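You operate a simulated robot arm through the tools that you are given. There is no shell and no other tool. Be economical: measure what you need, move in short steps, check, and stop when the job is done.

The job below is to be done with a simulated two-armed robot. You get a single attempt, and the scene is never put back.

## Task
Pick up the black cone with one hand, pass it to the other hand and put it on the wooden side table top. Set down upright: black cone.

It is judged by the outcome, as a careful person would: the job done as asked, and still so three seconds after it is handed in. It fails if anything else is knocked over, pushed out of place, dropped, spilled or broken.

## Robot
Two 7-joint arms with two-finger parallel grippers on one trunk, on a base that drives. Base frame: it is fixed to the floor where the robot stands at the start and does not move with it; the origin is under the middle of the robot, x ahead of it, y to its left, z up; the surface under the hand at the start is at about z = 0.74. Units: m, rad, N and s.
The left shoulder is at the start at [0.05, 0.187, 1.01], the right one opposite. With the tool pointing down near the work surface each hand reaches from about 0.1 to 0.66 m from the robot's upright axis, wherever it stands, measured 20 degrees to its own side. Places, roughly: black cone (7x7x11 cm) [0.5, 0.1, 0.8]; wooden side table top [-1.8, -3.8, 0.7]. Payload 3.43 kg a hand.
The tool frame of a hand sits at the grasp point between the pads (the TCP): z along the fingers, y along the line on which they close. The tips reach 0.03 m beyond it. Largest opening 0.094 m; finger width 0.028, thickness 0.01; the body of the gripper, 0.05 by 0.096 m, starts 0.055 m behind the TCP.
Orientation is that of the tool frame in the base frame, as a unit quaternion [x, y, z, w]. With the fingers straight down and closing along the base's y, the tool's x points along the base's -x, its y along +y and its z along -z.

## Interface
- The arms move only by the tool move_arm. It takes "left_targets", "right_targets" or both (then of equal length, played together; a hand with none holds still); each is text: rows parted by semicolons, each of 6 numbers parted by spaces: the shift along the tool's x, y, z in m, then the turn, a rotation vector about the tool's x, y, z in degrees. In form: dx dy dz ax ay az; .... A call has 1 to 10 rows; each row shifts and turns the commanded pose from where the row before left it, along the tool's axes as they then stand. "left_claw" and "right_claw" are, for a hand that has rows, the finger opening in m, from 0 to 0.094, set as the call begins (left out, the last holds). Each row takes 0.2 s and may step no farther than 0.05 m and 0.15 rad from the row before; otherwise, or with a gripper value out of range, the whole call is refused. A pose out of reach is approached as far as the arm can. The call stops where the force on the tool passes 40 N (or 10 N more than at its start, if that is more) or the arm is blocked; 0.2 s more then pass. The fingers move at their own pace (about 0.153 m/s each) and stop on an object; they squeeze with about 44 N. The grip force told is the motor's: it shows also when the fingers shut on nothing. Time passes only in rows, and 0.2 s behind the last, so rows that do not move let the fingers close. It gives the time, the measured TCP pose, the force on the tool (base axes), the opening and the grip force at its end, in the units of the frame above (readings bear some noise), with the torque about the TCP (base axes, N m) and any sound that the robot's microphone picked up, and new pictures: "pictures" is both (left out), scene, wrist or none (wrist: the cameras of the hands that moved).
- Cameras (640 x 400 px; columns grow to the right, rows downward): "scene" is now at [0.1505, 0.0061, 1.1795]; the picture's right is [0.07, -1.00, 0.00], its down [-0.47, -0.03, -0.88] and it looks along [0.88, 0.06, -0.47] (base axes); focal length 277 px, centre (320, 200). "left" rides on the left gripper at [0.076, -0.014, -0.102] in its tool frame; the picture's right is [0.18, 0.98, 0.00], its down [-0.75, 0.14, -0.64] and it looks along [-0.63, 0.12, 0.77] (tool axes); focal length 243 px, centre (320, 200). "right" rides on the right gripper at [0.076, 0.014, -0.103] in its tool frame; the picture's right is [-0.18, 0.98, 0.00], its down [-0.75, -0.14, -0.64] and it looks along [-0.63, -0.12, 0.77] (tool axes); focal length 243 px, centre (320, 200).
- slide_trunk(by): slides the trunk up (or, below 0, down) by that many m; the arms and the scene camera ride with it, the base frame stays. It gives what a move gives, with no picture.
- base_move(legs): drives the robot by 1 to 6 legs, each [ahead, left, turn to the left] in m, m and rad, along the robot's own axes; the way and the turn of a leg run together, so that a leg with both is an arc; at most 1.5 m and 3.142 rad a leg. The arms and the cameras ride along, it lands a little off, and it stops where it bumps. It gives what a move gives, and a new picture of the scene camera.
- pan_tilt(pan, tilt): turns the head with the scene camera to pan (to the left, within 1.396 rad either way) and tilt (down, from -0.506 to 1.204), counted from straight ahead of the robot. It gives what a move gives, and a new picture of the scene camera.
- locate(camera, pixels): there is no depth. For up to 12 entries [column, row, z] of the newest picture of that camera ("zoom" is the newest enlarged one), the place [x, y] in the base frame at which the ray of that pixel passes the height z, good to about 0.002 m. It takes no simulated time.
- zoom(camera, box): a new picture of the part [left, top, right, bottom] of that camera's present view, enlarged. It takes no simulated time.
- job_done(): hands the job in; it is judged then, once.

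Keep the steps short. Do not move on a guess: measure, check each grasp and each placing, and mend mistakes. In all there are 80 turns and 260 pictures (those below and enlarged ones count). Leave the grippers open and the arms clear of the work at the hand-in unless told otherwise, and finish with a single line.

The tools are called after ">>>" as a command line: name --argument value ..., lists and objects as JSON in quotes. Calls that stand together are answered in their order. move_arm: Moves the arms, as the interface text tells. Its arguments: {"type":"object","properties":{"left_targets":{"type":"string"},"left_claw":{"type":"number"},"right_targets":{"type":"string"},"right_claw":{"type":"number"},"pictures":{"type":"string","enum":["both","scene","wrist","none"]}},"required":[]} The other tools are called the same way: slide_trunk (by) slides the trunk up or down; base_move (legs) drives the base; pan_tilt (pan, tilt) turns the head that bears the scene camera; locate (camera, pixels) gives the place at which the rays of pixels pass given heights; zoom (camera, box) takes an enlarged picture of a part of a camera's view; job_done () hands the job in.

At the start:

```text
time: 0.0
left_tcp_pos: [0.4679, 0.3071, 0.9623]
left_ee_rot: [-0.001, 1.0, 0.0, -0.001]
left_contact_force: [0.1, 0.1, 0.1]
left_wrist_torque: [-0.03, 0.0, -0.03]
left_gripper_width: 0.0939
left_gripper_force: 0.1
right_tcp_pos: [0.4558, -0.1052, 1.035]
right_ee_rot: [0.0, 1.0, 0.0, 0.0]
right_contact_force: [-0.8, -0.7, -0.4]
right_wrist_torque: [0.0, -0.03, -0.01]
right_gripper_width: 0.0942
right_gripper_force: 0.1
trunk travel left (down, up): [-0.225, 0.207]
robot x, y, heading: [-0.0007, 0.0028, -0.0]
head pan, tilt: [0.072, 0.494]
```

scene: 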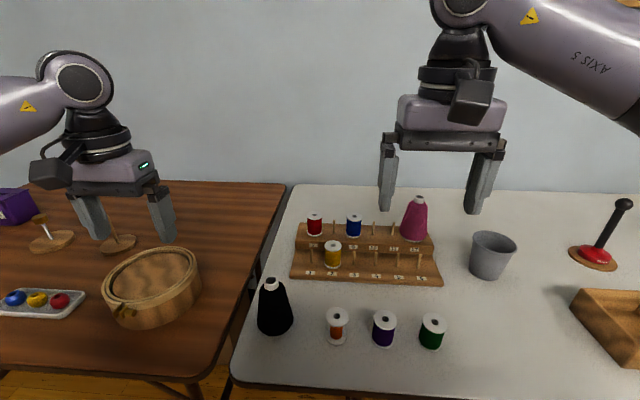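
right: 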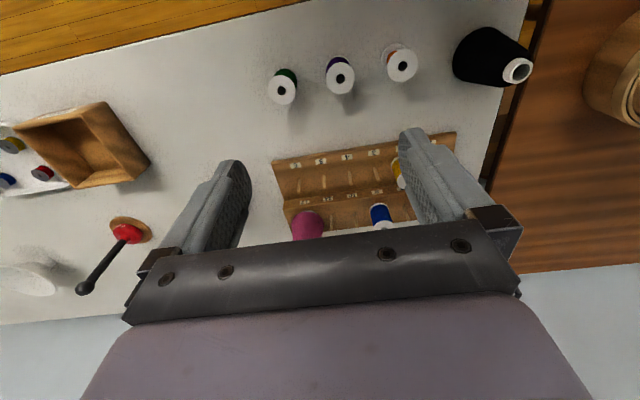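
left: 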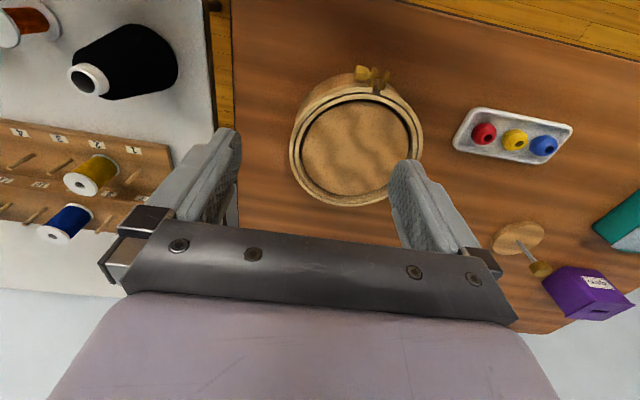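

The black cone stands at about (275, 310) in the scene view, near the left edge of the pale table. I'll measure it with an enlarged view and by locating its base and tip.

>>> zoom --camera "scene" --box '[215, 250, 375, 350]'

>>> locate --camera "scene" --pixels '[[275, 333, 0.74], [258, 326, 0.74], [293, 326, 0.74], [270, 281, 0.85], [337, 343, 0.74], [232, 380, 0.74], [288, 185, 0.74], [197, 378, 0.74], [285, 185, 0.74]]'

```text
4.00 times, centred on (295, 300) of scene
```

zoom: 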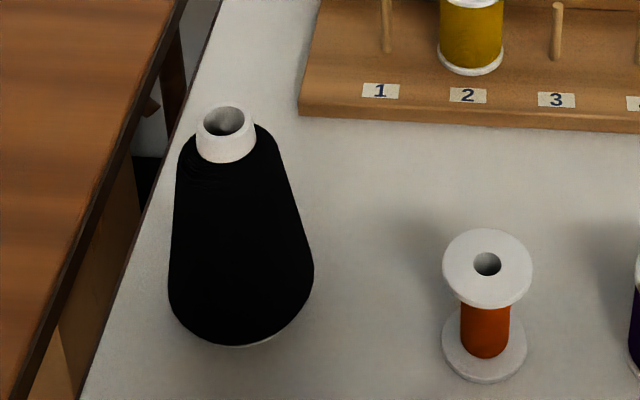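

```text
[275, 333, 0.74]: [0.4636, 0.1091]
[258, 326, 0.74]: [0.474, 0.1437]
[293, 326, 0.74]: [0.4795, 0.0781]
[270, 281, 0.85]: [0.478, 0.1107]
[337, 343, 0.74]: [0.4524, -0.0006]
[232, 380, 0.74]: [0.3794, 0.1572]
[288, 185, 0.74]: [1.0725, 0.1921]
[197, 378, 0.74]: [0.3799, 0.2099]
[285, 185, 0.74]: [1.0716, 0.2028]
```

The cone has a white neck about 2.6 cm wide and a body that tapers. I'll check its position and height by triangulating with both wrist cameras.

>>> locate --camera "left" --pixels '[[89, 80, 0.85], [89, 80, 0.84], [89, 80, 0.86]]'

>>> locate --camera "right" --pixels '[[517, 71, 0.85], [517, 71, 0.84], [517, 71, 0.86]]'

>>> locate --camera "scene" --pixels '[[271, 280.5, 0.85], [271, 280.5, 0.84], [271, 280.5, 0.86], [275, 336, 0.74], [275, 336, 0.75], [275, 336, 0.73]]'

>>> zoom --camera "left" --box '[40, 0, 240, 125]'

```text
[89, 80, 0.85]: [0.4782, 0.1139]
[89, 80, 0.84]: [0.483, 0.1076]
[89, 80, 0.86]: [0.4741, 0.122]
```

```text
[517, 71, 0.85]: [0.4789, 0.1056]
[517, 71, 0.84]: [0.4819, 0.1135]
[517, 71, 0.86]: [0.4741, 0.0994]
```

```text
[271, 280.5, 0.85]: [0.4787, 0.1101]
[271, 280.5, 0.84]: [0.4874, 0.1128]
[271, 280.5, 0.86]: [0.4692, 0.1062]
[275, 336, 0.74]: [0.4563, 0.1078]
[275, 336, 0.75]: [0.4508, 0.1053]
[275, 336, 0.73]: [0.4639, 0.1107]
```

```text
3.20 times, centred on (140, 62) of left
```

zoom: 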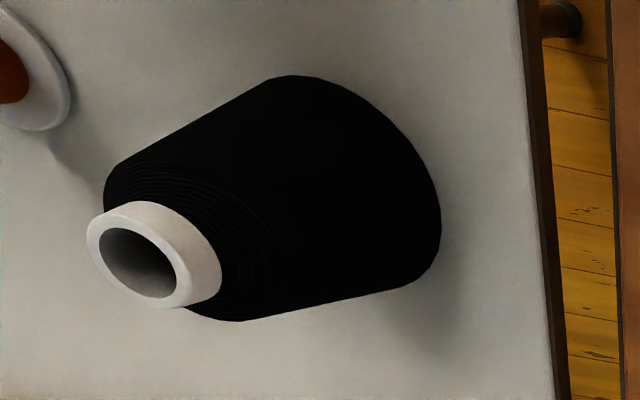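

Triangulating puts the cone's axis at (0.482, 0.111), its top at about 0.846 and the table at about 0.737.

- **Pick:** the left hand comes from the +y side, nearly horizontal with its camera up, and grips the lower body.
- **Pass:** the right hand takes the top from above.

First I'll yaw the left hand -90° about its tool z, in place.

>>> move_arm --left_targets "0 0 0 0 0 -8.5;0 0 0 0 0 -8.5;0 0 0 0 0 -8.5;0 0 0 0 0 -8.5;0 0 0 0 0 -8.5;0 0 0 0 0 -8.5;0 0 0 0 0 -8.5;0 0 0 0 0 -8.5;0 0 0 0 0 -8.5;0 0 0 0 0 -8.5" --pictures "none"

```text
time: 2.2
left_tcp_pos: [0.4691, 0.3067, 0.9609]
left_ee_rot: [-0.677, 0.736, 0.0, 0.0]
left_contact_force: [-0.2, 0.2, -0.4]
left_wrist_torque: [-0.01, -0.02, 0.0]
left_gripper_width: 0.0938
left_gripper_force: 0.1
right_tcp_pos: [0.4555, -0.1038, 1.035]
right_ee_rot: [0.001, 1.0, 0.0, -0.001]
right_contact_force: [0.3, 0.5, 0.1]
right_wrist_torque: [0.01, -0.02, 0.02]
right_gripper_width: 0.0938
right_gripper_force: 0.0
trunk travel left (down, up): [-0.225, 0.207]
robot x, y, heading: [-0.0029, -0.0014, -0.004]
head pan, tilt: [0.072, 0.494]
```

The yaw went as planned. Now I'll finish its last 5° and tilt the fingers toward -y, 65° about tool y.

>>> move_arm --left_targets "0 0 0 0 0 -5;0 0 0 0 8.2 0;0 0 0 0 8.2 0;0 0 0 0 8.2 0;0 0 0 0 8.2 0;0 0 0 0 8.2 0;0 0 0 0 8.2 0;0 0 0 0 8.2 0;0 0 0 0 7.6 0;0 0 0 0 0 0"

```text
time: 4.4
left_tcp_pos: [0.4669, 0.3058, 0.9622]
left_ee_rot: [0.597, -0.596, 0.381, 0.379]
left_contact_force: [0.0, 0.5, 0.5]
left_wrist_torque: [0.01, 0.01, -0.01]
left_gripper_width: 0.0938
left_gripper_force: 0.1
right_tcp_pos: [0.4553, -0.1044, 1.0357]
right_ee_rot: [0.0, 1.0, -0.001, 0.0]
right_contact_force: [0.3, -0.7, 0.5]
right_wrist_torque: [0.03, -0.01, 0.01]
right_gripper_width: 0.0943
right_gripper_force: 0.0
trunk travel left (down, up): [-0.225, 0.207]
robot x, y, heading: [0.0005, -0.0029, -0.002]
head pan, tilt: [0.072, 0.494]
```

scene: 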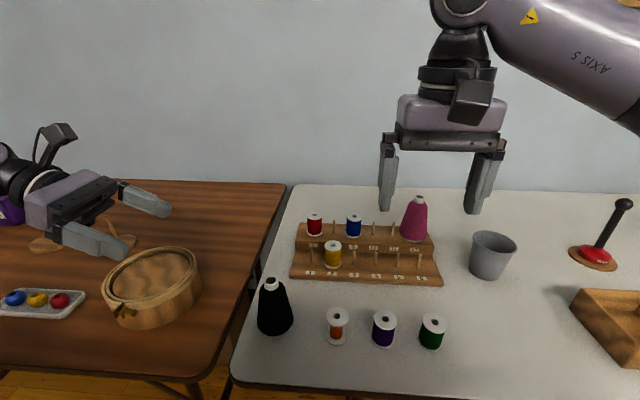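
left: 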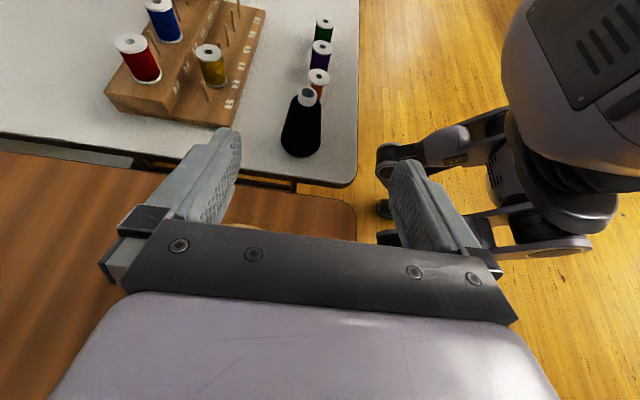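

The tilt is right, with tool z at (0, -0.91, -0.42). Before descending I'll measure the hoop on the wooden table and the rack edge, since the left wrist will pass near both.

>>> locate --camera "scene" --pixels '[[200, 270, 0.79], [104, 300, 0.79], [155, 248, 0.79], [140, 315, 0.79], [291, 278, 0.74], [135, 328, 0.74], [433, 285, 0.74], [200, 290, 0.74]]'

>>> zoom --camera "scene" --box '[80, 200, 320, 350]'

```text
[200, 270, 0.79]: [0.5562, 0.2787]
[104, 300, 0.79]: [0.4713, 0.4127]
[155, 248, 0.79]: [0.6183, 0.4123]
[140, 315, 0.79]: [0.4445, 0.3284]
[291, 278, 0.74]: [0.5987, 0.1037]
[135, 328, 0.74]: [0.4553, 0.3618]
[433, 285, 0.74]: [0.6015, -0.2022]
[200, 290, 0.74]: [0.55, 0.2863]
```

```text
2.67 times, centred on (200, 275) of scene
```

zoom: 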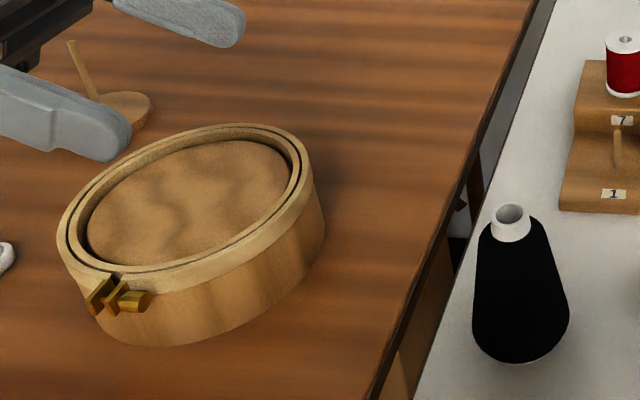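

The hoop spans about x 0.45–0.61, y 0.28–0.44, with its top near 0.79, so coming straight in from +y would pass close above it. I'll yaw the fingers 35° toward +x so the wrist stays over the gap between the tables. Then I'll go to a pre-grasp point about 12 cm short of the cone.

>>> move_arm --left_targets "0 0 0 6.34 0 -2.96;0 0 0 6.34 0 -2.96;0 0 0 6.34 0 -2.96;0 0 0 6.34 0 -2.96;0 0 0 6.34 0 -2.96;-0.025 0.025 0.028 0 0 0;-0.025 0.025 0.028 0 0 0;-0.025 0.025 0.028 0 0 0;-0.025 0.025 0.028 0 0 0;0 0 0 0 0 0" --left_claw 0.094

```text
time: 6.6
left_tcp_pos: [0.4206, 0.2021, 0.8259]
left_ee_rot: [0.748, -0.389, 0.477, 0.248]
left_contact_force: [0.2, 0.1, 0.5]
left_wrist_torque: [-0.01, 0.0, 0.0]
left_gripper_width: 0.094
left_gripper_force: 0.2
right_tcp_pos: [0.4557, -0.1036, 1.0356]
right_ee_rot: [0.0, 1.0, 0.0, 0.0]
right_contact_force: [0.4, 0.9, 0.0]
right_wrist_torque: [0.0, 0.02, 0.0]
right_gripper_width: 0.0938
right_gripper_force: 0.0
trunk travel left (down, up): [-0.225, 0.207]
robot x, y, heading: [0.0005, -0.0021, -0.002]
head pan, tilt: [0.072, 0.494]
```

scene: 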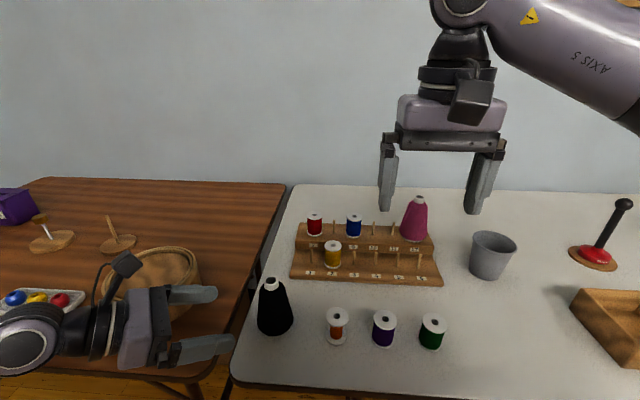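
left: 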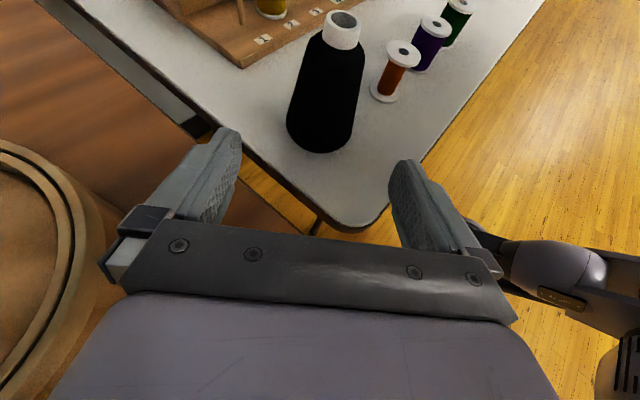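

I'm at the pre-grasp point with the cone ahead. I'll check its place again from this closer view.

>>> locate --camera "left" --pixels '[[343, 20, 0.846], [343, 20, 0.85], [319, 152, 0.738], [287, 125, 0.75], [354, 138, 0.75]]'

>>> zoom --camera "left" --box '[200, 0, 440, 150]'

```text
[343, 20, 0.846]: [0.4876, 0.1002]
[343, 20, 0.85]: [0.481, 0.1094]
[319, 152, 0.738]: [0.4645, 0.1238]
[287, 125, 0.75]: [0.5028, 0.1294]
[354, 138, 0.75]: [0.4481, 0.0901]
```

```text
2.67 times, centred on (320, 75) of left
```

zoom: 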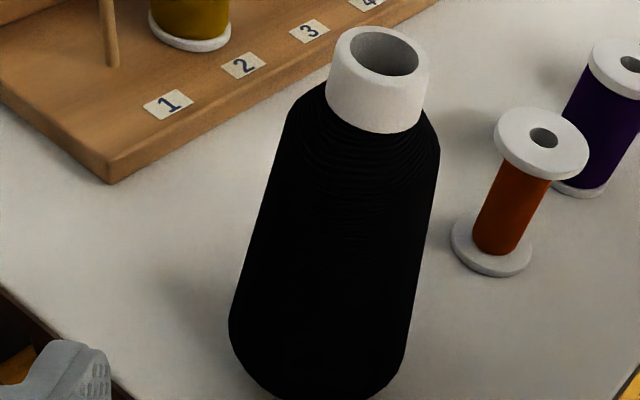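

The axis measures about (0.481, 0.109), which agrees with before. I'll advance most of the way along the fingers and check before closing.

>>> move_arm --left_targets "0.001 0.002 0.025 0 0 0;0.001 0.002 0.025 0 0 0;0 0 0.025 0 0 0;0 0 0 0 0 0"

```text
time: 7.6
left_tcp_pos: [0.457, 0.142, 0.7945]
left_ee_rot: [0.748, -0.389, 0.477, 0.248]
left_contact_force: [-0.7, 0.2, -0.5]
left_wrist_torque: [0.0, -0.02, -0.01]
left_gripper_width: 0.0942
left_gripper_force: 0.1
right_tcp_pos: [0.4551, -0.1044, 1.0365]
right_ee_rot: [0.001, 1.0, 0.0, 0.0]
right_contact_force: [0.3, 0.6, -0.2]
right_wrist_torque: [-0.02, -0.03, -0.03]
right_gripper_width: 0.0939
right_gripper_force: 0.1
trunk travel left (down, up): [-0.225, 0.207]
robot x, y, heading: [-0.0016, -0.001, 0.0]
head pan, tilt: [0.072, 0.494]
```

scene: 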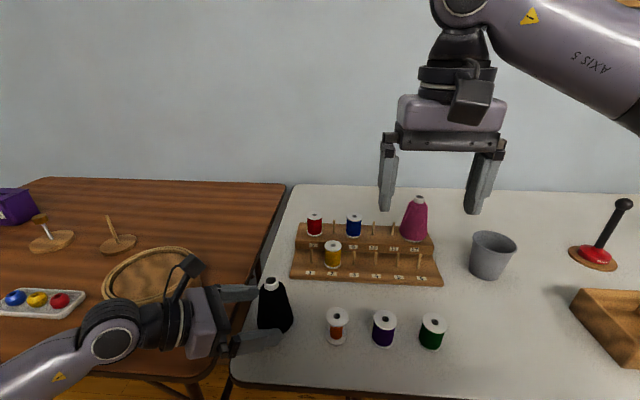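
left: 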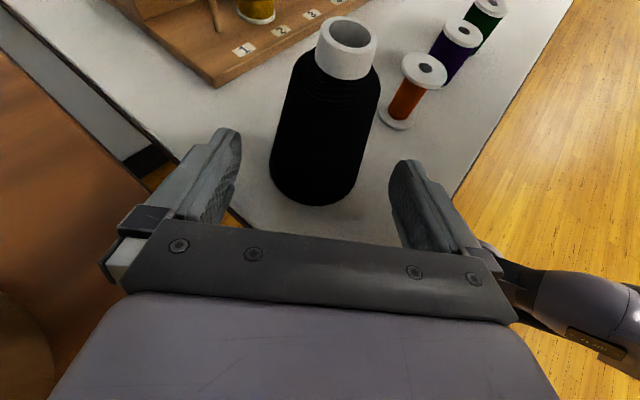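

The cone sits centred between the open fingers, spanning columns 270–380. I'll advance the last 4.5 cm.

>>> move_arm --left_targets "0 0 0.015 0 0 0;0 0 0.015 0 0 0;0 0 0.015 0 0 0;0 0 0 0 0 0"

```text
time: 8.6
left_tcp_pos: [0.4787, 0.1081, 0.7736]
left_ee_rot: [0.748, -0.389, 0.476, 0.248]
left_contact_force: [0.4, 0.4, 0.0]
left_wrist_torque: [0.0, -0.02, -0.02]
left_gripper_width: 0.0939
left_gripper_force: 0.1
right_tcp_pos: [0.4547, -0.1047, 1.0348]
right_ee_rot: [0.0, 1.0, 0.001, 0.0]
right_contact_force: [-0.4, -0.4, -0.7]
right_wrist_torque: [0.03, -0.02, 0.01]
right_gripper_width: 0.0938
right_gripper_force: 0.1
trunk travel left (down, up): [-0.225, 0.207]
robot x, y, heading: [0.0012, 0.0018, 0.0]
head pan, tilt: [0.072, 0.494]
```

scene: 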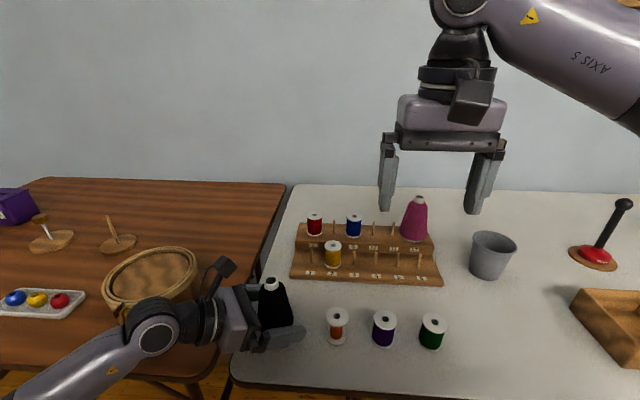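
left: 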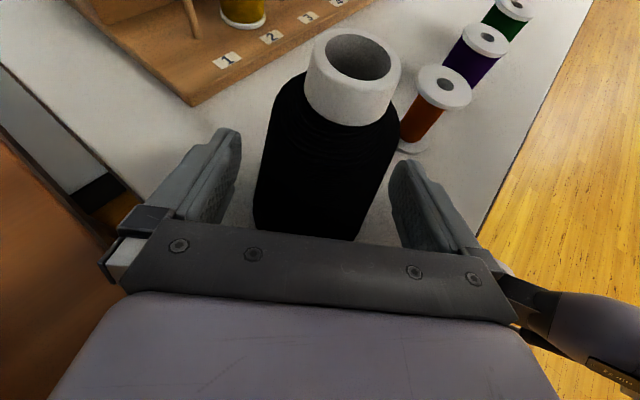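

The cone is between the pads with no contact force. Closing the left hand.

>>> move_arm --left_targets "0 0 0 0 0 0;0 0 0 0 0 0;0 0 0 0 0 0" --left_claw 0 --pictures "wrist"

```text
time: 9.4
left_tcp_pos: [0.48, 0.1066, 0.7758]
left_ee_rot: [0.749, -0.389, 0.477, 0.247]
left_contact_force: [0.3, -0.2, 1.8]
left_wrist_torque: [-0.1, -0.01, 0.02]
left_gripper_width: 0.0652
left_gripper_force: 43.5
right_tcp_pos: [0.4552, -0.1046, 1.0353]
right_ee_rot: [0.0, 1.0, 0.0, 0.0]
right_contact_force: [-0.1, -0.3, 0.2]
right_wrist_torque: [0.04, -0.01, 0.0]
right_gripper_width: 0.094
right_gripper_force: 0.0
trunk travel left (down, up): [-0.225, 0.207]
robot x, y, heading: [-0.0013, 0.004, -0.002]
head pan, tilt: [0.072, 0.494]
```

left: 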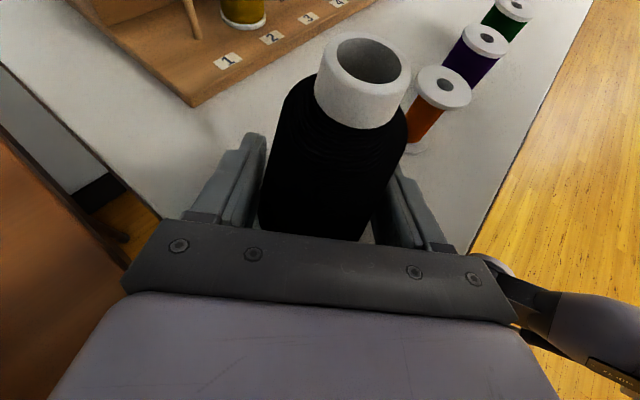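

I have a firm grip, 65 mm wide at 43 N. Lifting straight up 18 cm.

>>> move_arm --left_targets "0.0136 0 -0.0064 0 0 0;0.0272 0 -0.0127 0 0 0;0.0272 0 -0.0127 0 0 0;0.0272 0 -0.0127 0 0 0;0.0272 0 -0.0127 0 0 0;0.0272 0 -0.0127 0 0 0;0.0136 0 -0.0064 0 0 0;0 0 0 0 0 0"

```text
time: 11.2
left_tcp_pos: [0.4803, 0.109, 0.9559]
left_ee_rot: [0.748, -0.39, 0.476, 0.249]
left_contact_force: [-0.4, 0.5, -1.2]
left_wrist_torque: [0.06, -0.01, 0.0]
left_gripper_width: 0.065
left_gripper_force: 44.0
right_tcp_pos: [0.4555, -0.1049, 1.0349]
right_ee_rot: [-0.001, 1.0, -0.001, -0.001]
right_contact_force: [-1.0, 0.3, -0.7]
right_wrist_torque: [-0.01, 0.01, 0.0]
right_gripper_width: 0.094
right_gripper_force: 0.1
trunk travel left (down, up): [-0.225, 0.207]
robot x, y, heading: [0.0, -0.0002, -0.002]
head pan, tilt: [0.072, 0.494]
```

scene: 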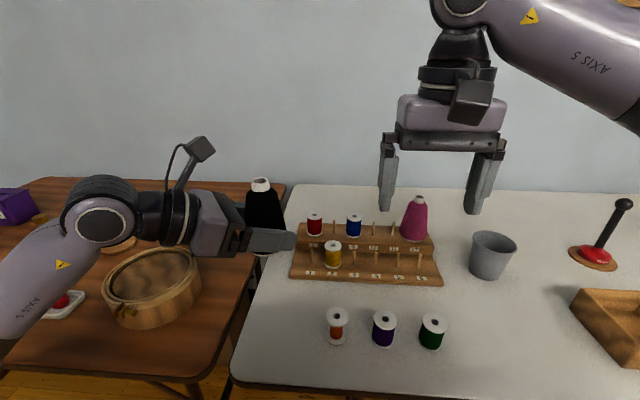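
left: 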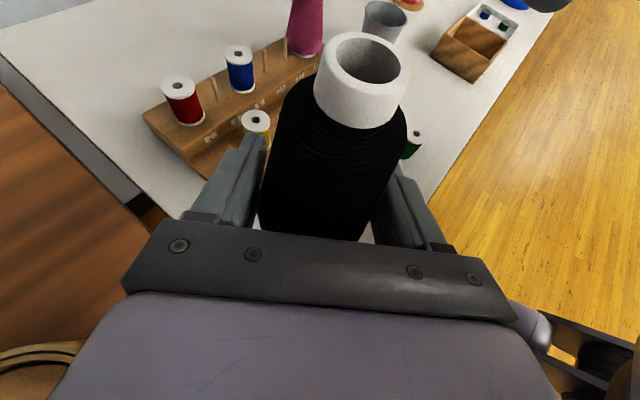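

The cone lifted without slipping. Next the right hand needs its closing axis along the left hand's closing axis and its camera on the far side. I'll yaw it about +90° in place, away from the left hand.

>>> move_arm --right_targets "0 0 0 0 0 -8.5;0 0 0 0 0 -8.5;0 0 0 0 0 -8.5;0 0 0 0 0 -8.5;0 0 0 0 0 -8.5;0 0 0 0 0 -8.5;0 0 0 0 0 -8.5;0 0 0 0 0 -8.5;0 0 0 0 0 -8.5;0 0 0 0 0 -8.5" --pictures "scene"

```text
time: 13.4
left_tcp_pos: [0.4797, 0.1078, 0.9552]
left_ee_rot: [0.748, -0.389, 0.477, 0.248]
left_contact_force: [-0.2, -0.1, -0.9]
left_wrist_torque: [-0.01, 0.0, -0.02]
left_gripper_width: 0.0647
left_gripper_force: 44.3
right_tcp_pos: [0.3397, -0.0705, 1.0062]
right_ee_rot: [-0.675, 0.737, 0.0, 0.0]
right_contact_force: [0.6, -0.2, 0.0]
right_wrist_torque: [0.01, 0.02, 0.0]
right_gripper_width: 0.0942
right_gripper_force: 0.1
right hand out of reach, approached as far as the arm can: row 7, 8, 9, 10
trunk travel left (down, up): [-0.225, 0.207]
robot x, y, heading: [-0.0015, -0.0016, -0.0]
head pan, tilt: [0.072, 0.494]
```

scene: 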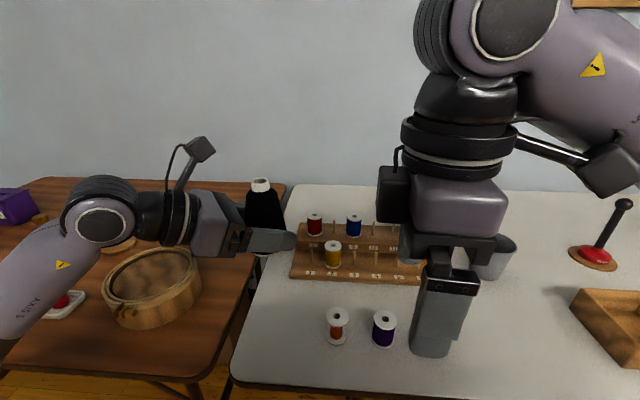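

The right arm reached its limit turning that way; its hand drifted to (0.34, -0.07). I'll turn it back and then go the other way, which mirrors the left hand. That lets it point toward +y, nearly horizontal with its camera up, and grip the cone's upper part from the opposite side.

>>> move_arm --right_targets "0 0 0 0 0 8.5;0 0 0 0 0 8.5;0 0 0 0 0 8.5;0 0 0 0 0 8.5;0 0 0 0 0 8.5;0 0 0 0 0 8.5;0 0 0 0 0 8.5;0 0 0 0 0 8.5;0 0 0 0 0 8.5;0 0 0 0 0 8.5" --pictures "none"

```text
time: 15.6
left_tcp_pos: [0.481, 0.1083, 0.9547]
left_ee_rot: [0.749, -0.388, 0.477, 0.246]
left_contact_force: [-0.2, -0.2, -1.3]
left_wrist_torque: [0.01, -0.02, 0.0]
left_gripper_width: 0.0647
left_gripper_force: 43.8
right_tcp_pos: [0.3403, -0.0702, 1.0069]
right_ee_rot: [0.002, 1.0, 0.0, 0.0]
right_contact_force: [0.2, 0.4, 0.4]
right_wrist_torque: [0.0, 0.0, 0.01]
right_gripper_width: 0.0938
right_gripper_force: 0.0
trunk travel left (down, up): [-0.225, 0.207]
robot x, y, heading: [0.0036, -0.0043, -0.004]
head pan, tilt: [0.072, 0.494]
```

The turn is undone. I'll move the right hand back out to about (0.45, -0.15) and begin the opposite yaw.

>>> move_arm --right_targets "-0.037 -0.027 0 0 0 0;-0.037 -0.027 0 0 0 0;-0.037 -0.027 0 0 0 0;0 0 0 0 0 8.5;0 0 0 0 0 8.5;0 0 0 0 0 8.5;0 0 0 0 0 8.5;0 0 0 0 0 8.5;0 0 0 0 0 8.5;0 0 0 0 0 8.5" --pictures "none"

>>> move_arm --right_targets "0 0 0 0 0 8.5;0 0 0 0 0 8.5;0 0 0 0 0 8.5;0 0 0 0 0 5;0 0 0 0 8.5 0" --pictures "none"

```text
time: 17.8
left_tcp_pos: [0.4801, 0.1078, 0.9537]
left_ee_rot: [0.749, -0.389, 0.477, 0.247]
left_contact_force: [0.4, 0.5, -0.4]
left_wrist_torque: [0.0, 0.0, -0.05]
left_gripper_width: 0.0647
left_gripper_force: 44.0
right_tcp_pos: [0.4508, -0.1502, 1.0066]
right_ee_rot: [0.499, 0.867, 0.0, 0.0]
right_contact_force: [-0.1, -0.1, -0.2]
right_wrist_torque: [0.02, 0.04, 0.0]
right_gripper_width: 0.0942
right_gripper_force: 0.1
trunk travel left (down, up): [-0.225, 0.207]
robot x, y, heading: [0.0012, -0.0011, 0.005]
head pan, tilt: [0.072, 0.494]
```

```text
time: 19.0
left_tcp_pos: [0.4818, 0.108, 0.9547]
left_ee_rot: [0.748, -0.39, 0.476, 0.248]
left_contact_force: [-0.2, -0.6, -1.5]
left_wrist_torque: [0.01, -0.01, -0.03]
left_gripper_width: 0.0646
left_gripper_force: 44.1
right_tcp_pos: [0.4509, -0.1502, 1.0053]
right_ee_rot: [0.706, 0.704, 0.052, -0.053]
right_contact_force: [0.8, 0.3, -0.4]
right_wrist_torque: [-0.02, 0.0, 0.02]
right_gripper_width: 0.0939
right_gripper_force: 0.0
trunk travel left (down, up): [-0.225, 0.207]
robot x, y, heading: [0.0015, -0.0001, 0.001]
head pan, tilt: [0.072, 0.494]
```

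Both yaws came out right. Now I'll tilt the right hand to 20° below horizontal pointing +y. At the same time the left hand yaws back 35° about the vertical so it points -y, opposite the right.

>>> move_arm --right_targets "0 0 0 0 8.5 0;0 0 0 0 8.5 0;0 0 0 0 8.5 0;0 0 0 0 8.5 0;0 0 0 0 8.5 0;0 0 0 0 8.5 0;0 0 0 0 8.5 0;0 0 0 0 2 0;0 0 0 0 0 0" --left_targets "0 0 0 -5 0 2.33;0 0 0 -5 0 2.33;0 0 0 -5 0 2.33;0 0 0 -5 0 2.33;0 0 0 -5 0 2.33;0 0 0 -5 0 2.33;0 0 0 -1.72 0 0.82;0 0 0 0 0 0;0 0 0 0 0 0"

```text
time: 21.0
left_tcp_pos: [0.4793, 0.1077, 0.9542]
left_ee_rot: [0.597, -0.595, 0.381, 0.38]
left_contact_force: [-0.6, -1.0, -0.7]
left_wrist_torque: [0.01, 0.0, -0.01]
left_gripper_width: 0.0646
left_gripper_force: 44.2
right_tcp_pos: [0.4501, -0.1494, 1.0064]
right_ee_rot: [0.578, 0.579, 0.407, -0.406]
right_contact_force: [0.6, -0.1, 0.8]
right_wrist_torque: [-0.03, 0.02, 0.03]
right_gripper_width: 0.0939
right_gripper_force: 0.0
trunk travel left (down, up): [-0.225, 0.207]
robot x, y, heading: [0.0003, -0.0002, -0.0]
head pan, tilt: [0.072, 0.494]
```

scene: 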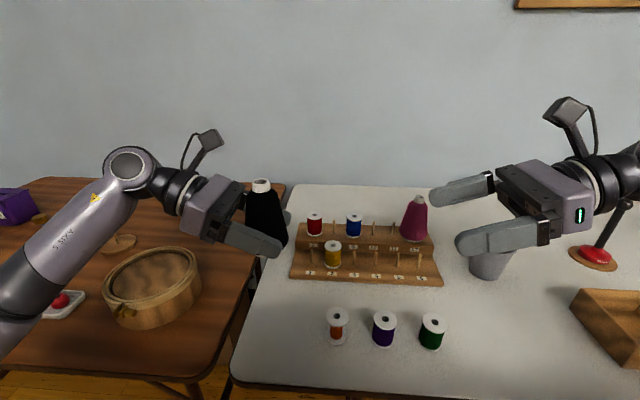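
right: 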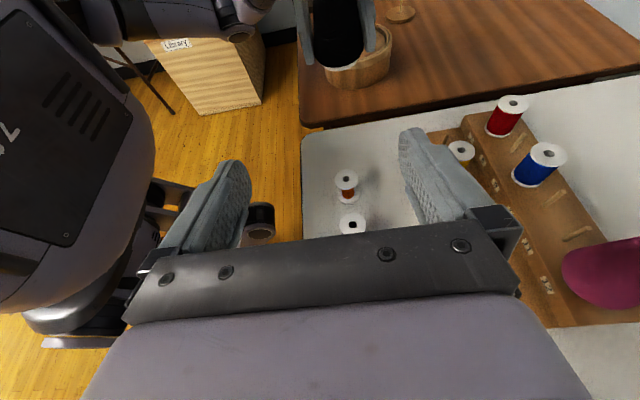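
left: 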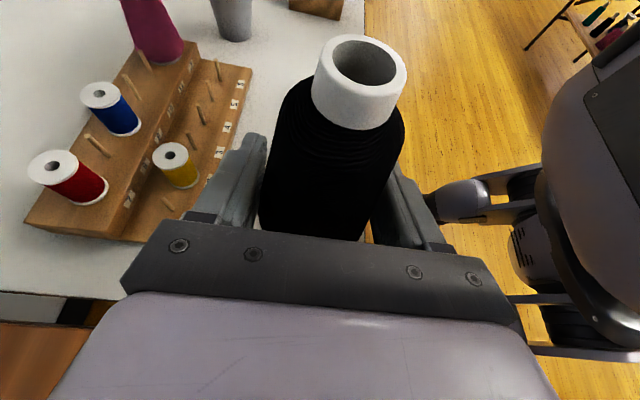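

Both hands now face each other. The cone's body runs from about z 0.918 to 1.012, with the neck top near 1.027, and the left fingers reach up to about 0.98. The right fingers should therefore be level at z ≈ 1.002. I'll level the right hand and bring it to a stop short of the cone.

>>> move_arm --right_targets "0 0 0 0 8.5 0;0 0 0 0 8.5 0;0 0 0 0 3 0;-0.001 0.0075 0.035 0 0 0;-0.001 0.0075 0.035 0 0 0;-0.001 0.0075 0.035 0 0 0;-0.001 0.0075 0.035 0 0 0;0 0 0 0 0 0" --right_claw 0.094

```text
time: 22.8
left_tcp_pos: [0.4799, 0.1082, 0.9541]
left_ee_rot: [0.597, -0.596, 0.38, 0.38]
left_contact_force: [-0.3, 0.0, -1.6]
left_wrist_torque: [0.0, -0.01, 0.01]
left_gripper_width: 0.0643
left_gripper_force: 43.7
right_tcp_pos: [0.4819, -0.012, 1.002]
right_ee_rot: [0.5, 0.5, 0.501, -0.5]
right_contact_force: [0.4, -0.1, 0.2]
right_wrist_torque: [0.0, -0.02, 0.0]
right_gripper_width: 0.094
right_gripper_force: 0.1
trunk travel left (down, up): [-0.225, 0.207]
robot x, y, heading: [0.0011, -0.0012, 0.0]
head pan, tilt: [0.072, 0.494]
```

scene: 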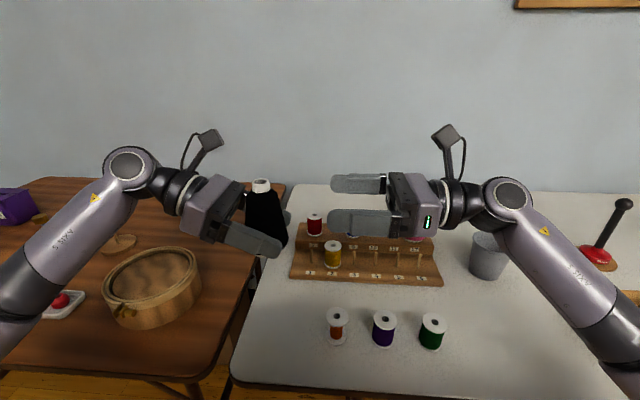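
right: 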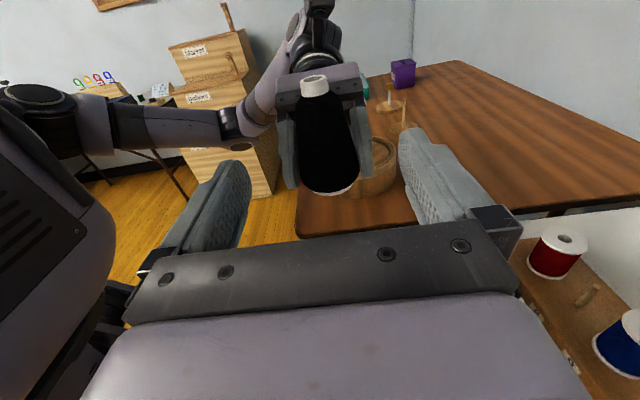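

The cone stays upright between the left fingers. I'll measure its top and its body/neck boundary in both views to check the right hand's height and x.

>>> zoom --camera "right" --box '[240, 60, 400, 160]'

>>> zoom --camera "scene" --box '[210, 165, 330, 240]'

>>> locate --camera "scene" --pixels '[[261, 181, 1.02], [261, 181, 1.027], [261, 181, 1.035]]'

>>> locate --camera "right" --pixels '[[314, 80, 1.02], [314, 80, 1.027], [314, 80, 1.035]]'

```text
4.00 times, centred on (320, 110) of right
```

zoom: 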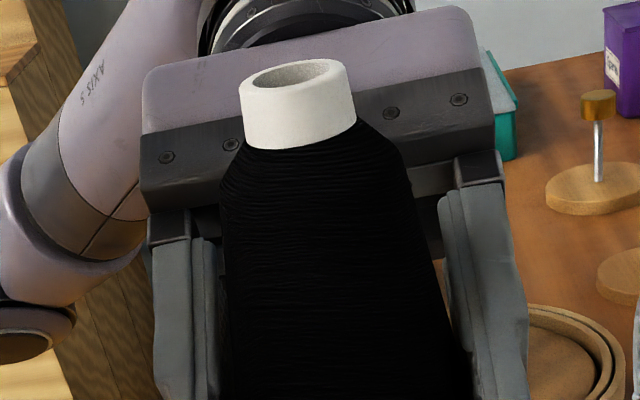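

```text
5.33 times, centred on (270, 202) of scene
```

zoom: 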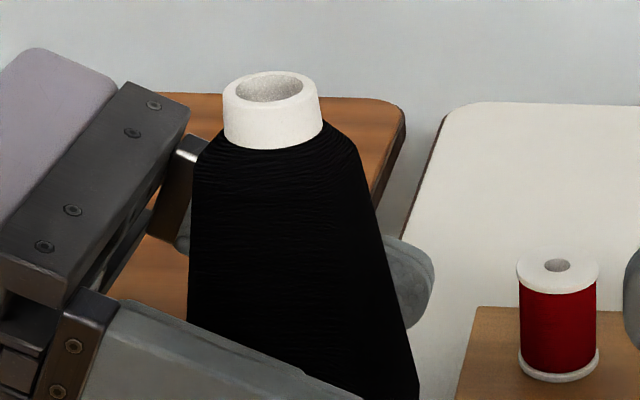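

```text
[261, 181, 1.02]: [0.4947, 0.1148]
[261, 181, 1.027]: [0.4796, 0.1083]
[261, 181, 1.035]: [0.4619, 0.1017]
```

```text
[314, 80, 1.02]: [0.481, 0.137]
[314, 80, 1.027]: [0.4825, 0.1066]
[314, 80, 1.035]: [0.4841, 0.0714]
```

The top is at z 1.027, (0.480, 0.108), so the right hand is well aligned. I'll advance the right hand 11 cm in two steps, the first 7 cm.

>>> move_arm --right_targets "-0.001 -0.001 0.025 0 0 0;-0.001 0 0.025 0 0 0;0 0 0.02 0 0 0;0 0 0 0 0 0"

```text
time: 23.8
left_tcp_pos: [0.4789, 0.1077, 0.9536]
left_ee_rot: [0.597, -0.596, 0.38, 0.38]
left_contact_force: [-0.6, 0.3, -1.2]
left_wrist_torque: [0.0, -0.01, 0.05]
left_gripper_width: 0.0646
left_gripper_force: 44.0
right_tcp_pos: [0.4784, 0.061, 1.001]
right_ee_rot: [0.5, 0.5, 0.5, -0.5]
right_contact_force: [-0.1, -0.3, 0.1]
right_wrist_torque: [0.01, 0.02, 0.02]
right_gripper_width: 0.0939
right_gripper_force: 0.0
trunk travel left (down, up): [-0.225, 0.207]
robot x, y, heading: [-0.0005, 0.0033, -0.002]
head pan, tilt: [0.072, 0.494]
```

scene: 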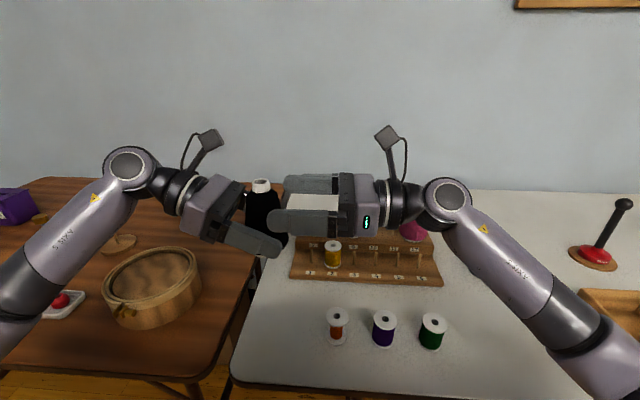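
right: 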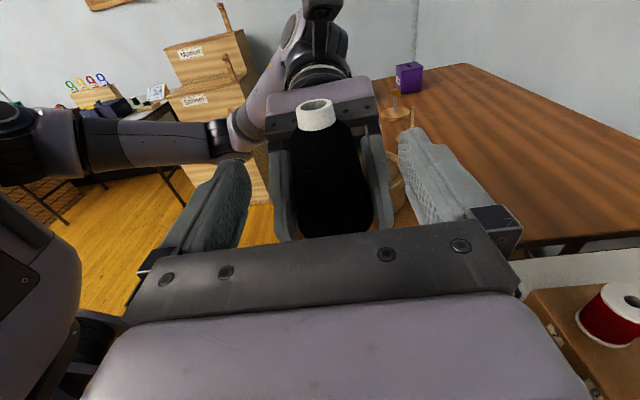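

The fingers straddle the cone with no contact. I'll advance the remaining 3.9 cm, so the pads grip a little short of the cone axis.

>>> move_arm --right_targets "0 0.001 0.013 0 0 0;0 0 0.013 0 0 0;0 0 0.013 0 0 0;0 0 0 0 0 0"

>>> zoom --camera "scene" --box '[180, 140, 360, 265]'

```text
time: 24.8
left_tcp_pos: [0.4795, 0.108, 0.954]
left_ee_rot: [0.597, -0.595, 0.381, 0.38]
left_contact_force: [0.5, 0.1, -0.3]
left_wrist_torque: [0.01, -0.02, 0.01]
left_gripper_width: 0.0645
left_gripper_force: 44.4
right_tcp_pos: [0.4822, 0.0987, 1.0004]
right_ee_rot: [0.501, 0.499, 0.5, -0.499]
right_contact_force: [0.5, 1.3, -0.4]
right_wrist_torque: [-0.01, 0.01, -0.02]
right_gripper_width: 0.0939
right_gripper_force: 0.1
trunk travel left (down, up): [-0.225, 0.207]
robot x, y, heading: [0.001, -0.0024, 0.007]
head pan, tilt: [0.072, 0.494]
```

scene: 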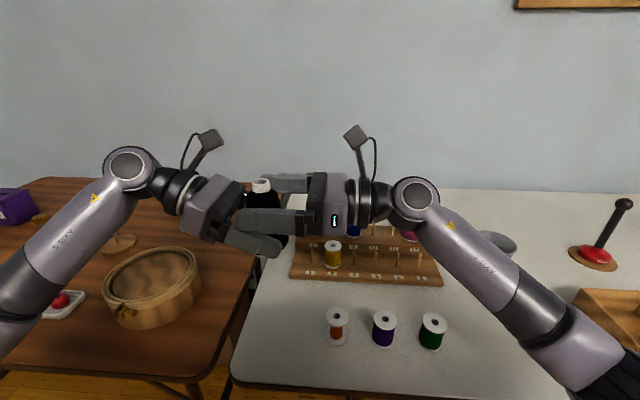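
right: 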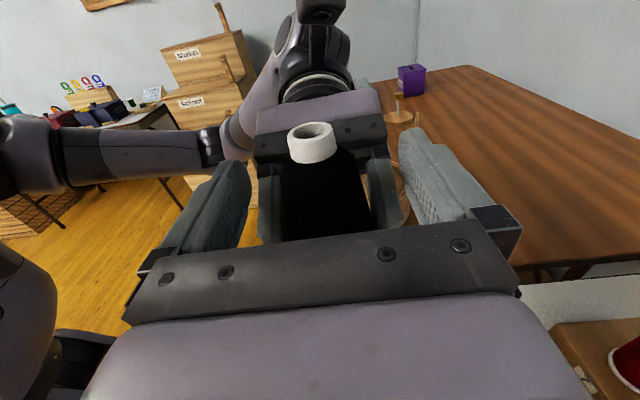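

```text
3.20 times, centred on (270, 202) of scene
```

zoom: 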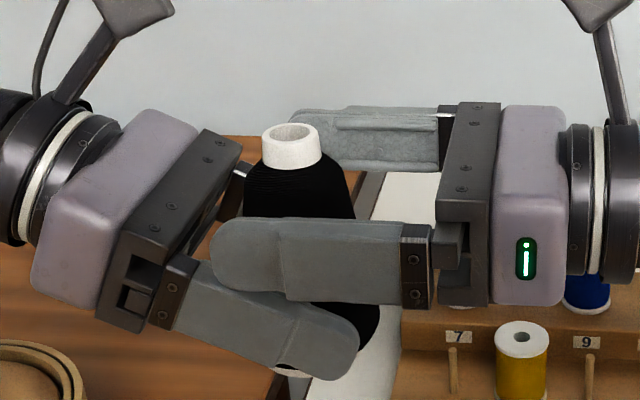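

The finger heights look close near (270, 280) in the enlarged picture. I'll raise the right hand 3 mm and close it only to 0.055 first, to make sure the fingers don't touch each other.

>>> move_arm --right_targets "0.003 -0.002 0 0 0 0;0 0 0 0 0 0" --pictures "none"

>>> move_arm --right_targets "0 0 0 0 0 0;0 0 0 0 0 0" --right_claw 0.055

>>> zoom --camera "scene" --box '[180, 140, 360, 265]'

```text
time: 25.4
left_tcp_pos: [0.4791, 0.1077, 0.9543]
left_ee_rot: [0.596, -0.596, 0.38, 0.38]
left_contact_force: [0.0, 0.2, -1.3]
left_wrist_torque: [0.0, 0.02, 0.01]
left_gripper_width: 0.0642
left_gripper_force: 43.9
right_tcp_pos: [0.4799, 0.0992, 1.0049]
right_ee_rot: [0.5, 0.5, 0.5, -0.5]
right_contact_force: [0.6, 0.0, 0.2]
right_wrist_torque: [0.0, 0.03, 0.0]
right_gripper_width: 0.094
right_gripper_force: 0.0
trunk travel left (down, up): [-0.225, 0.207]
robot x, y, heading: [-0.0036, -0.0006, 0.0]
head pan, tilt: [0.072, 0.494]
```

```text
time: 26.0
left_tcp_pos: [0.4791, 0.108, 0.9551]
left_ee_rot: [0.597, -0.596, 0.38, 0.379]
left_contact_force: [-0.9, 0.1, -1.4]
left_wrist_torque: [-0.03, 0.01, 0.0]
left_gripper_width: 0.064
left_gripper_force: 44.5
right_tcp_pos: [0.4775, 0.0985, 1.0034]
right_ee_rot: [0.499, 0.5, 0.5, -0.5]
right_contact_force: [-0.1, 0.0, -1.0]
right_wrist_torque: [0.0, -0.02, -0.05]
right_gripper_width: 0.0548
right_gripper_force: 0.2
trunk travel left (down, up): [-0.225, 0.207]
robot x, y, heading: [-0.0004, 0.004, -0.002]
head pan, tilt: [0.072, 0.494]
```

scene: 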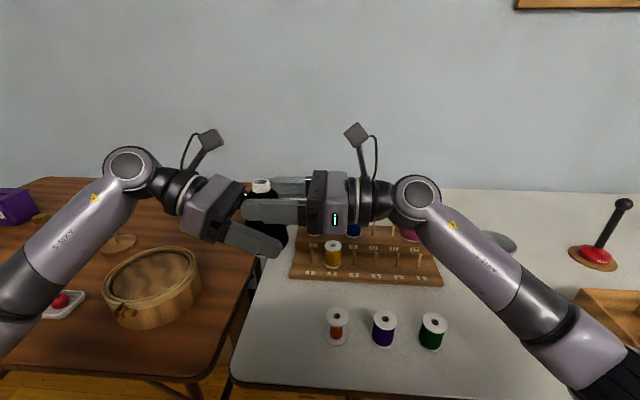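
right: 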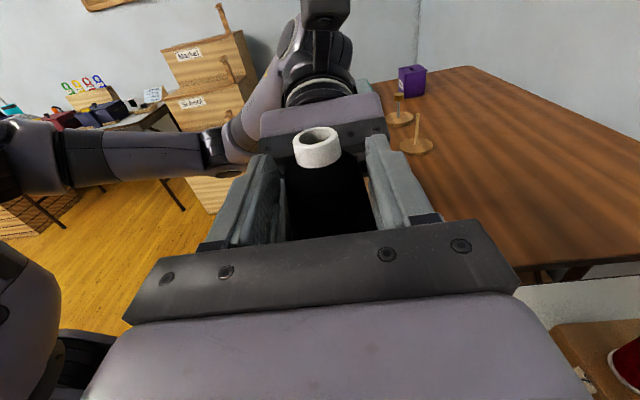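

```text
3.20 times, centred on (270, 202) of scene
```

zoom: 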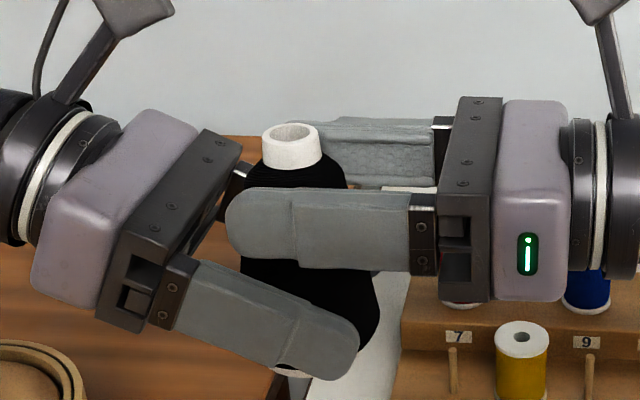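

The fingers are clear of each other, with a visible gap and no force. Closing the right hand fully on the upper body.

>>> move_arm --right_targets "0 0 0 0 0 0;0 0 0 0 0 0;0 0 0 0 0 0" --right_claw 0

>>> zoom --camera "scene" --box '[180, 140, 360, 265]'

```text
time: 26.8
left_tcp_pos: [0.4788, 0.1083, 0.9539]
left_ee_rot: [-0.596, 0.596, -0.38, -0.38]
left_contact_force: [-6.6, -0.5, -1.2]
left_wrist_torque: [0.01, -0.11, 0.1]
left_gripper_width: 0.0643
left_gripper_force: 44.0
right_tcp_pos: [0.4804, 0.0989, 1.0036]
right_ee_rot: [0.5, 0.5, 0.5, -0.5]
right_contact_force: [6.6, 0.4, 0.4]
right_wrist_torque: [0.06, -0.27, -0.13]
right_gripper_width: 0.0461
right_gripper_force: 44.1
trunk travel left (down, up): [-0.225, 0.207]
robot x, y, heading: [0.001, -0.0036, 0.001]
head pan, tilt: [0.072, 0.494]
```

scene: 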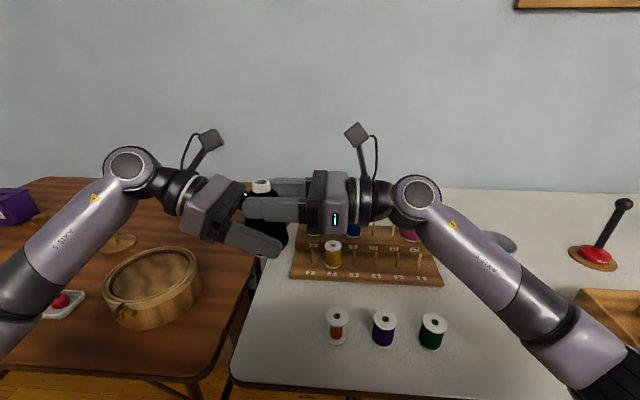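
right: 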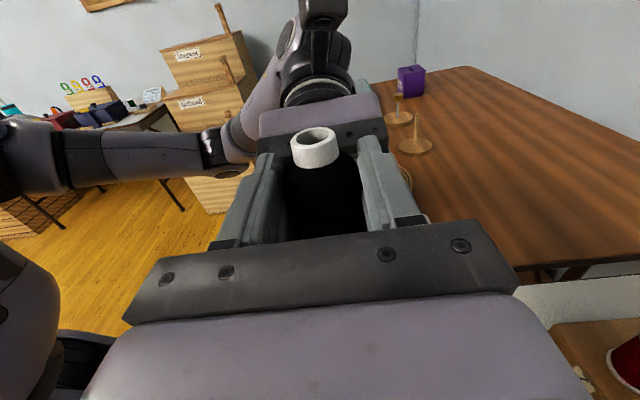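

```text
3.20 times, centred on (270, 202) of scene
```

zoom: 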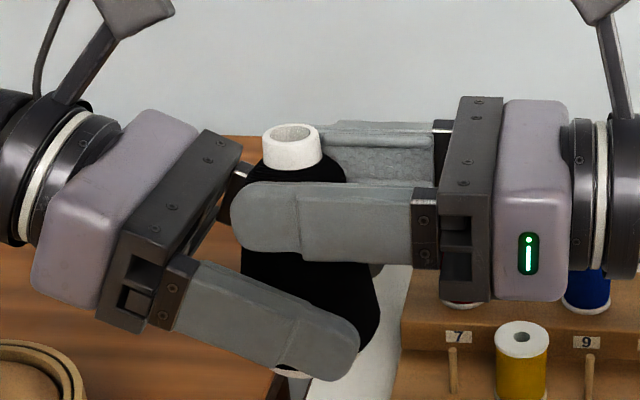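

Both hands hold the cone; the right grip is 46 mm wide at 44 N, with only 6.6 N of side preload. I'll open the left hand in place.

>>> move_arm --left_targets "0 0 0 0 0 0;0 0 0 0 0 0" --left_claw 0.094

>>> zoom --camera "scene" --box '[180, 140, 360, 265]'

```text
time: 27.4
left_tcp_pos: [0.4805, 0.1085, 0.9541]
left_ee_rot: [0.596, -0.596, 0.381, 0.381]
left_contact_force: [0.7, 0.0, 0.0]
left_wrist_torque: [0.01, -0.02, -0.04]
left_gripper_width: 0.094
left_gripper_force: 0.0
right_tcp_pos: [0.4777, 0.0991, 1.0043]
right_ee_rot: [0.499, 0.501, 0.5, -0.5]
right_contact_force: [0.0, 0.3, -0.1]
right_wrist_torque: [0.01, -0.01, -0.01]
right_gripper_width: 0.046
right_gripper_force: 43.5
trunk travel left (down, up): [-0.225, 0.207]
robot x, y, heading: [-0.0013, 0.0022, -0.0]
head pan, tilt: [0.072, 0.494]
```

scene: 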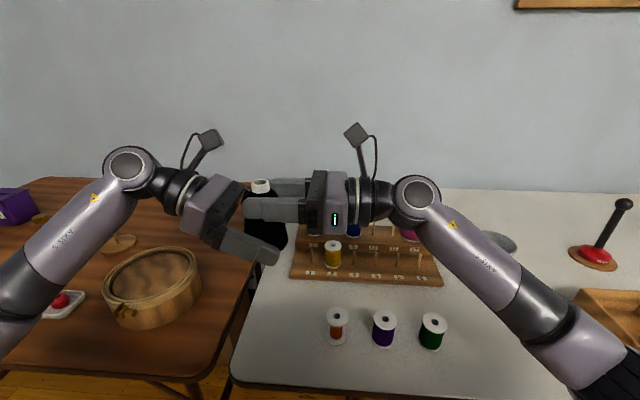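
left: 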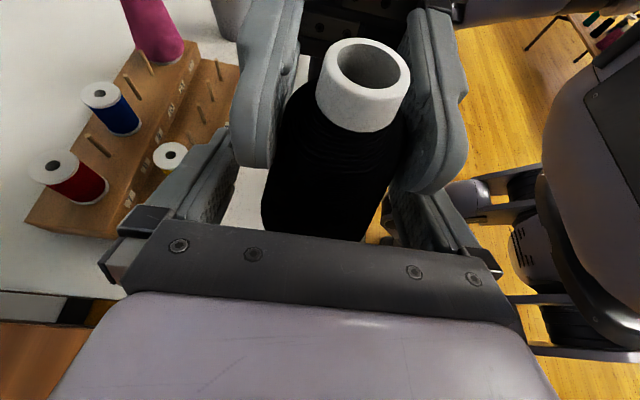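

```text
3.20 times, centred on (270, 202) of scene
```

zoom: 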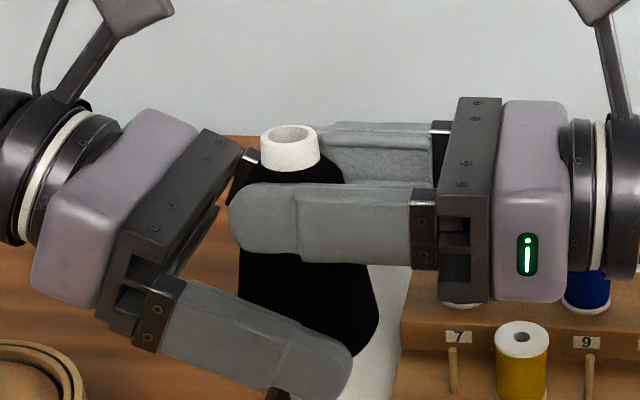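

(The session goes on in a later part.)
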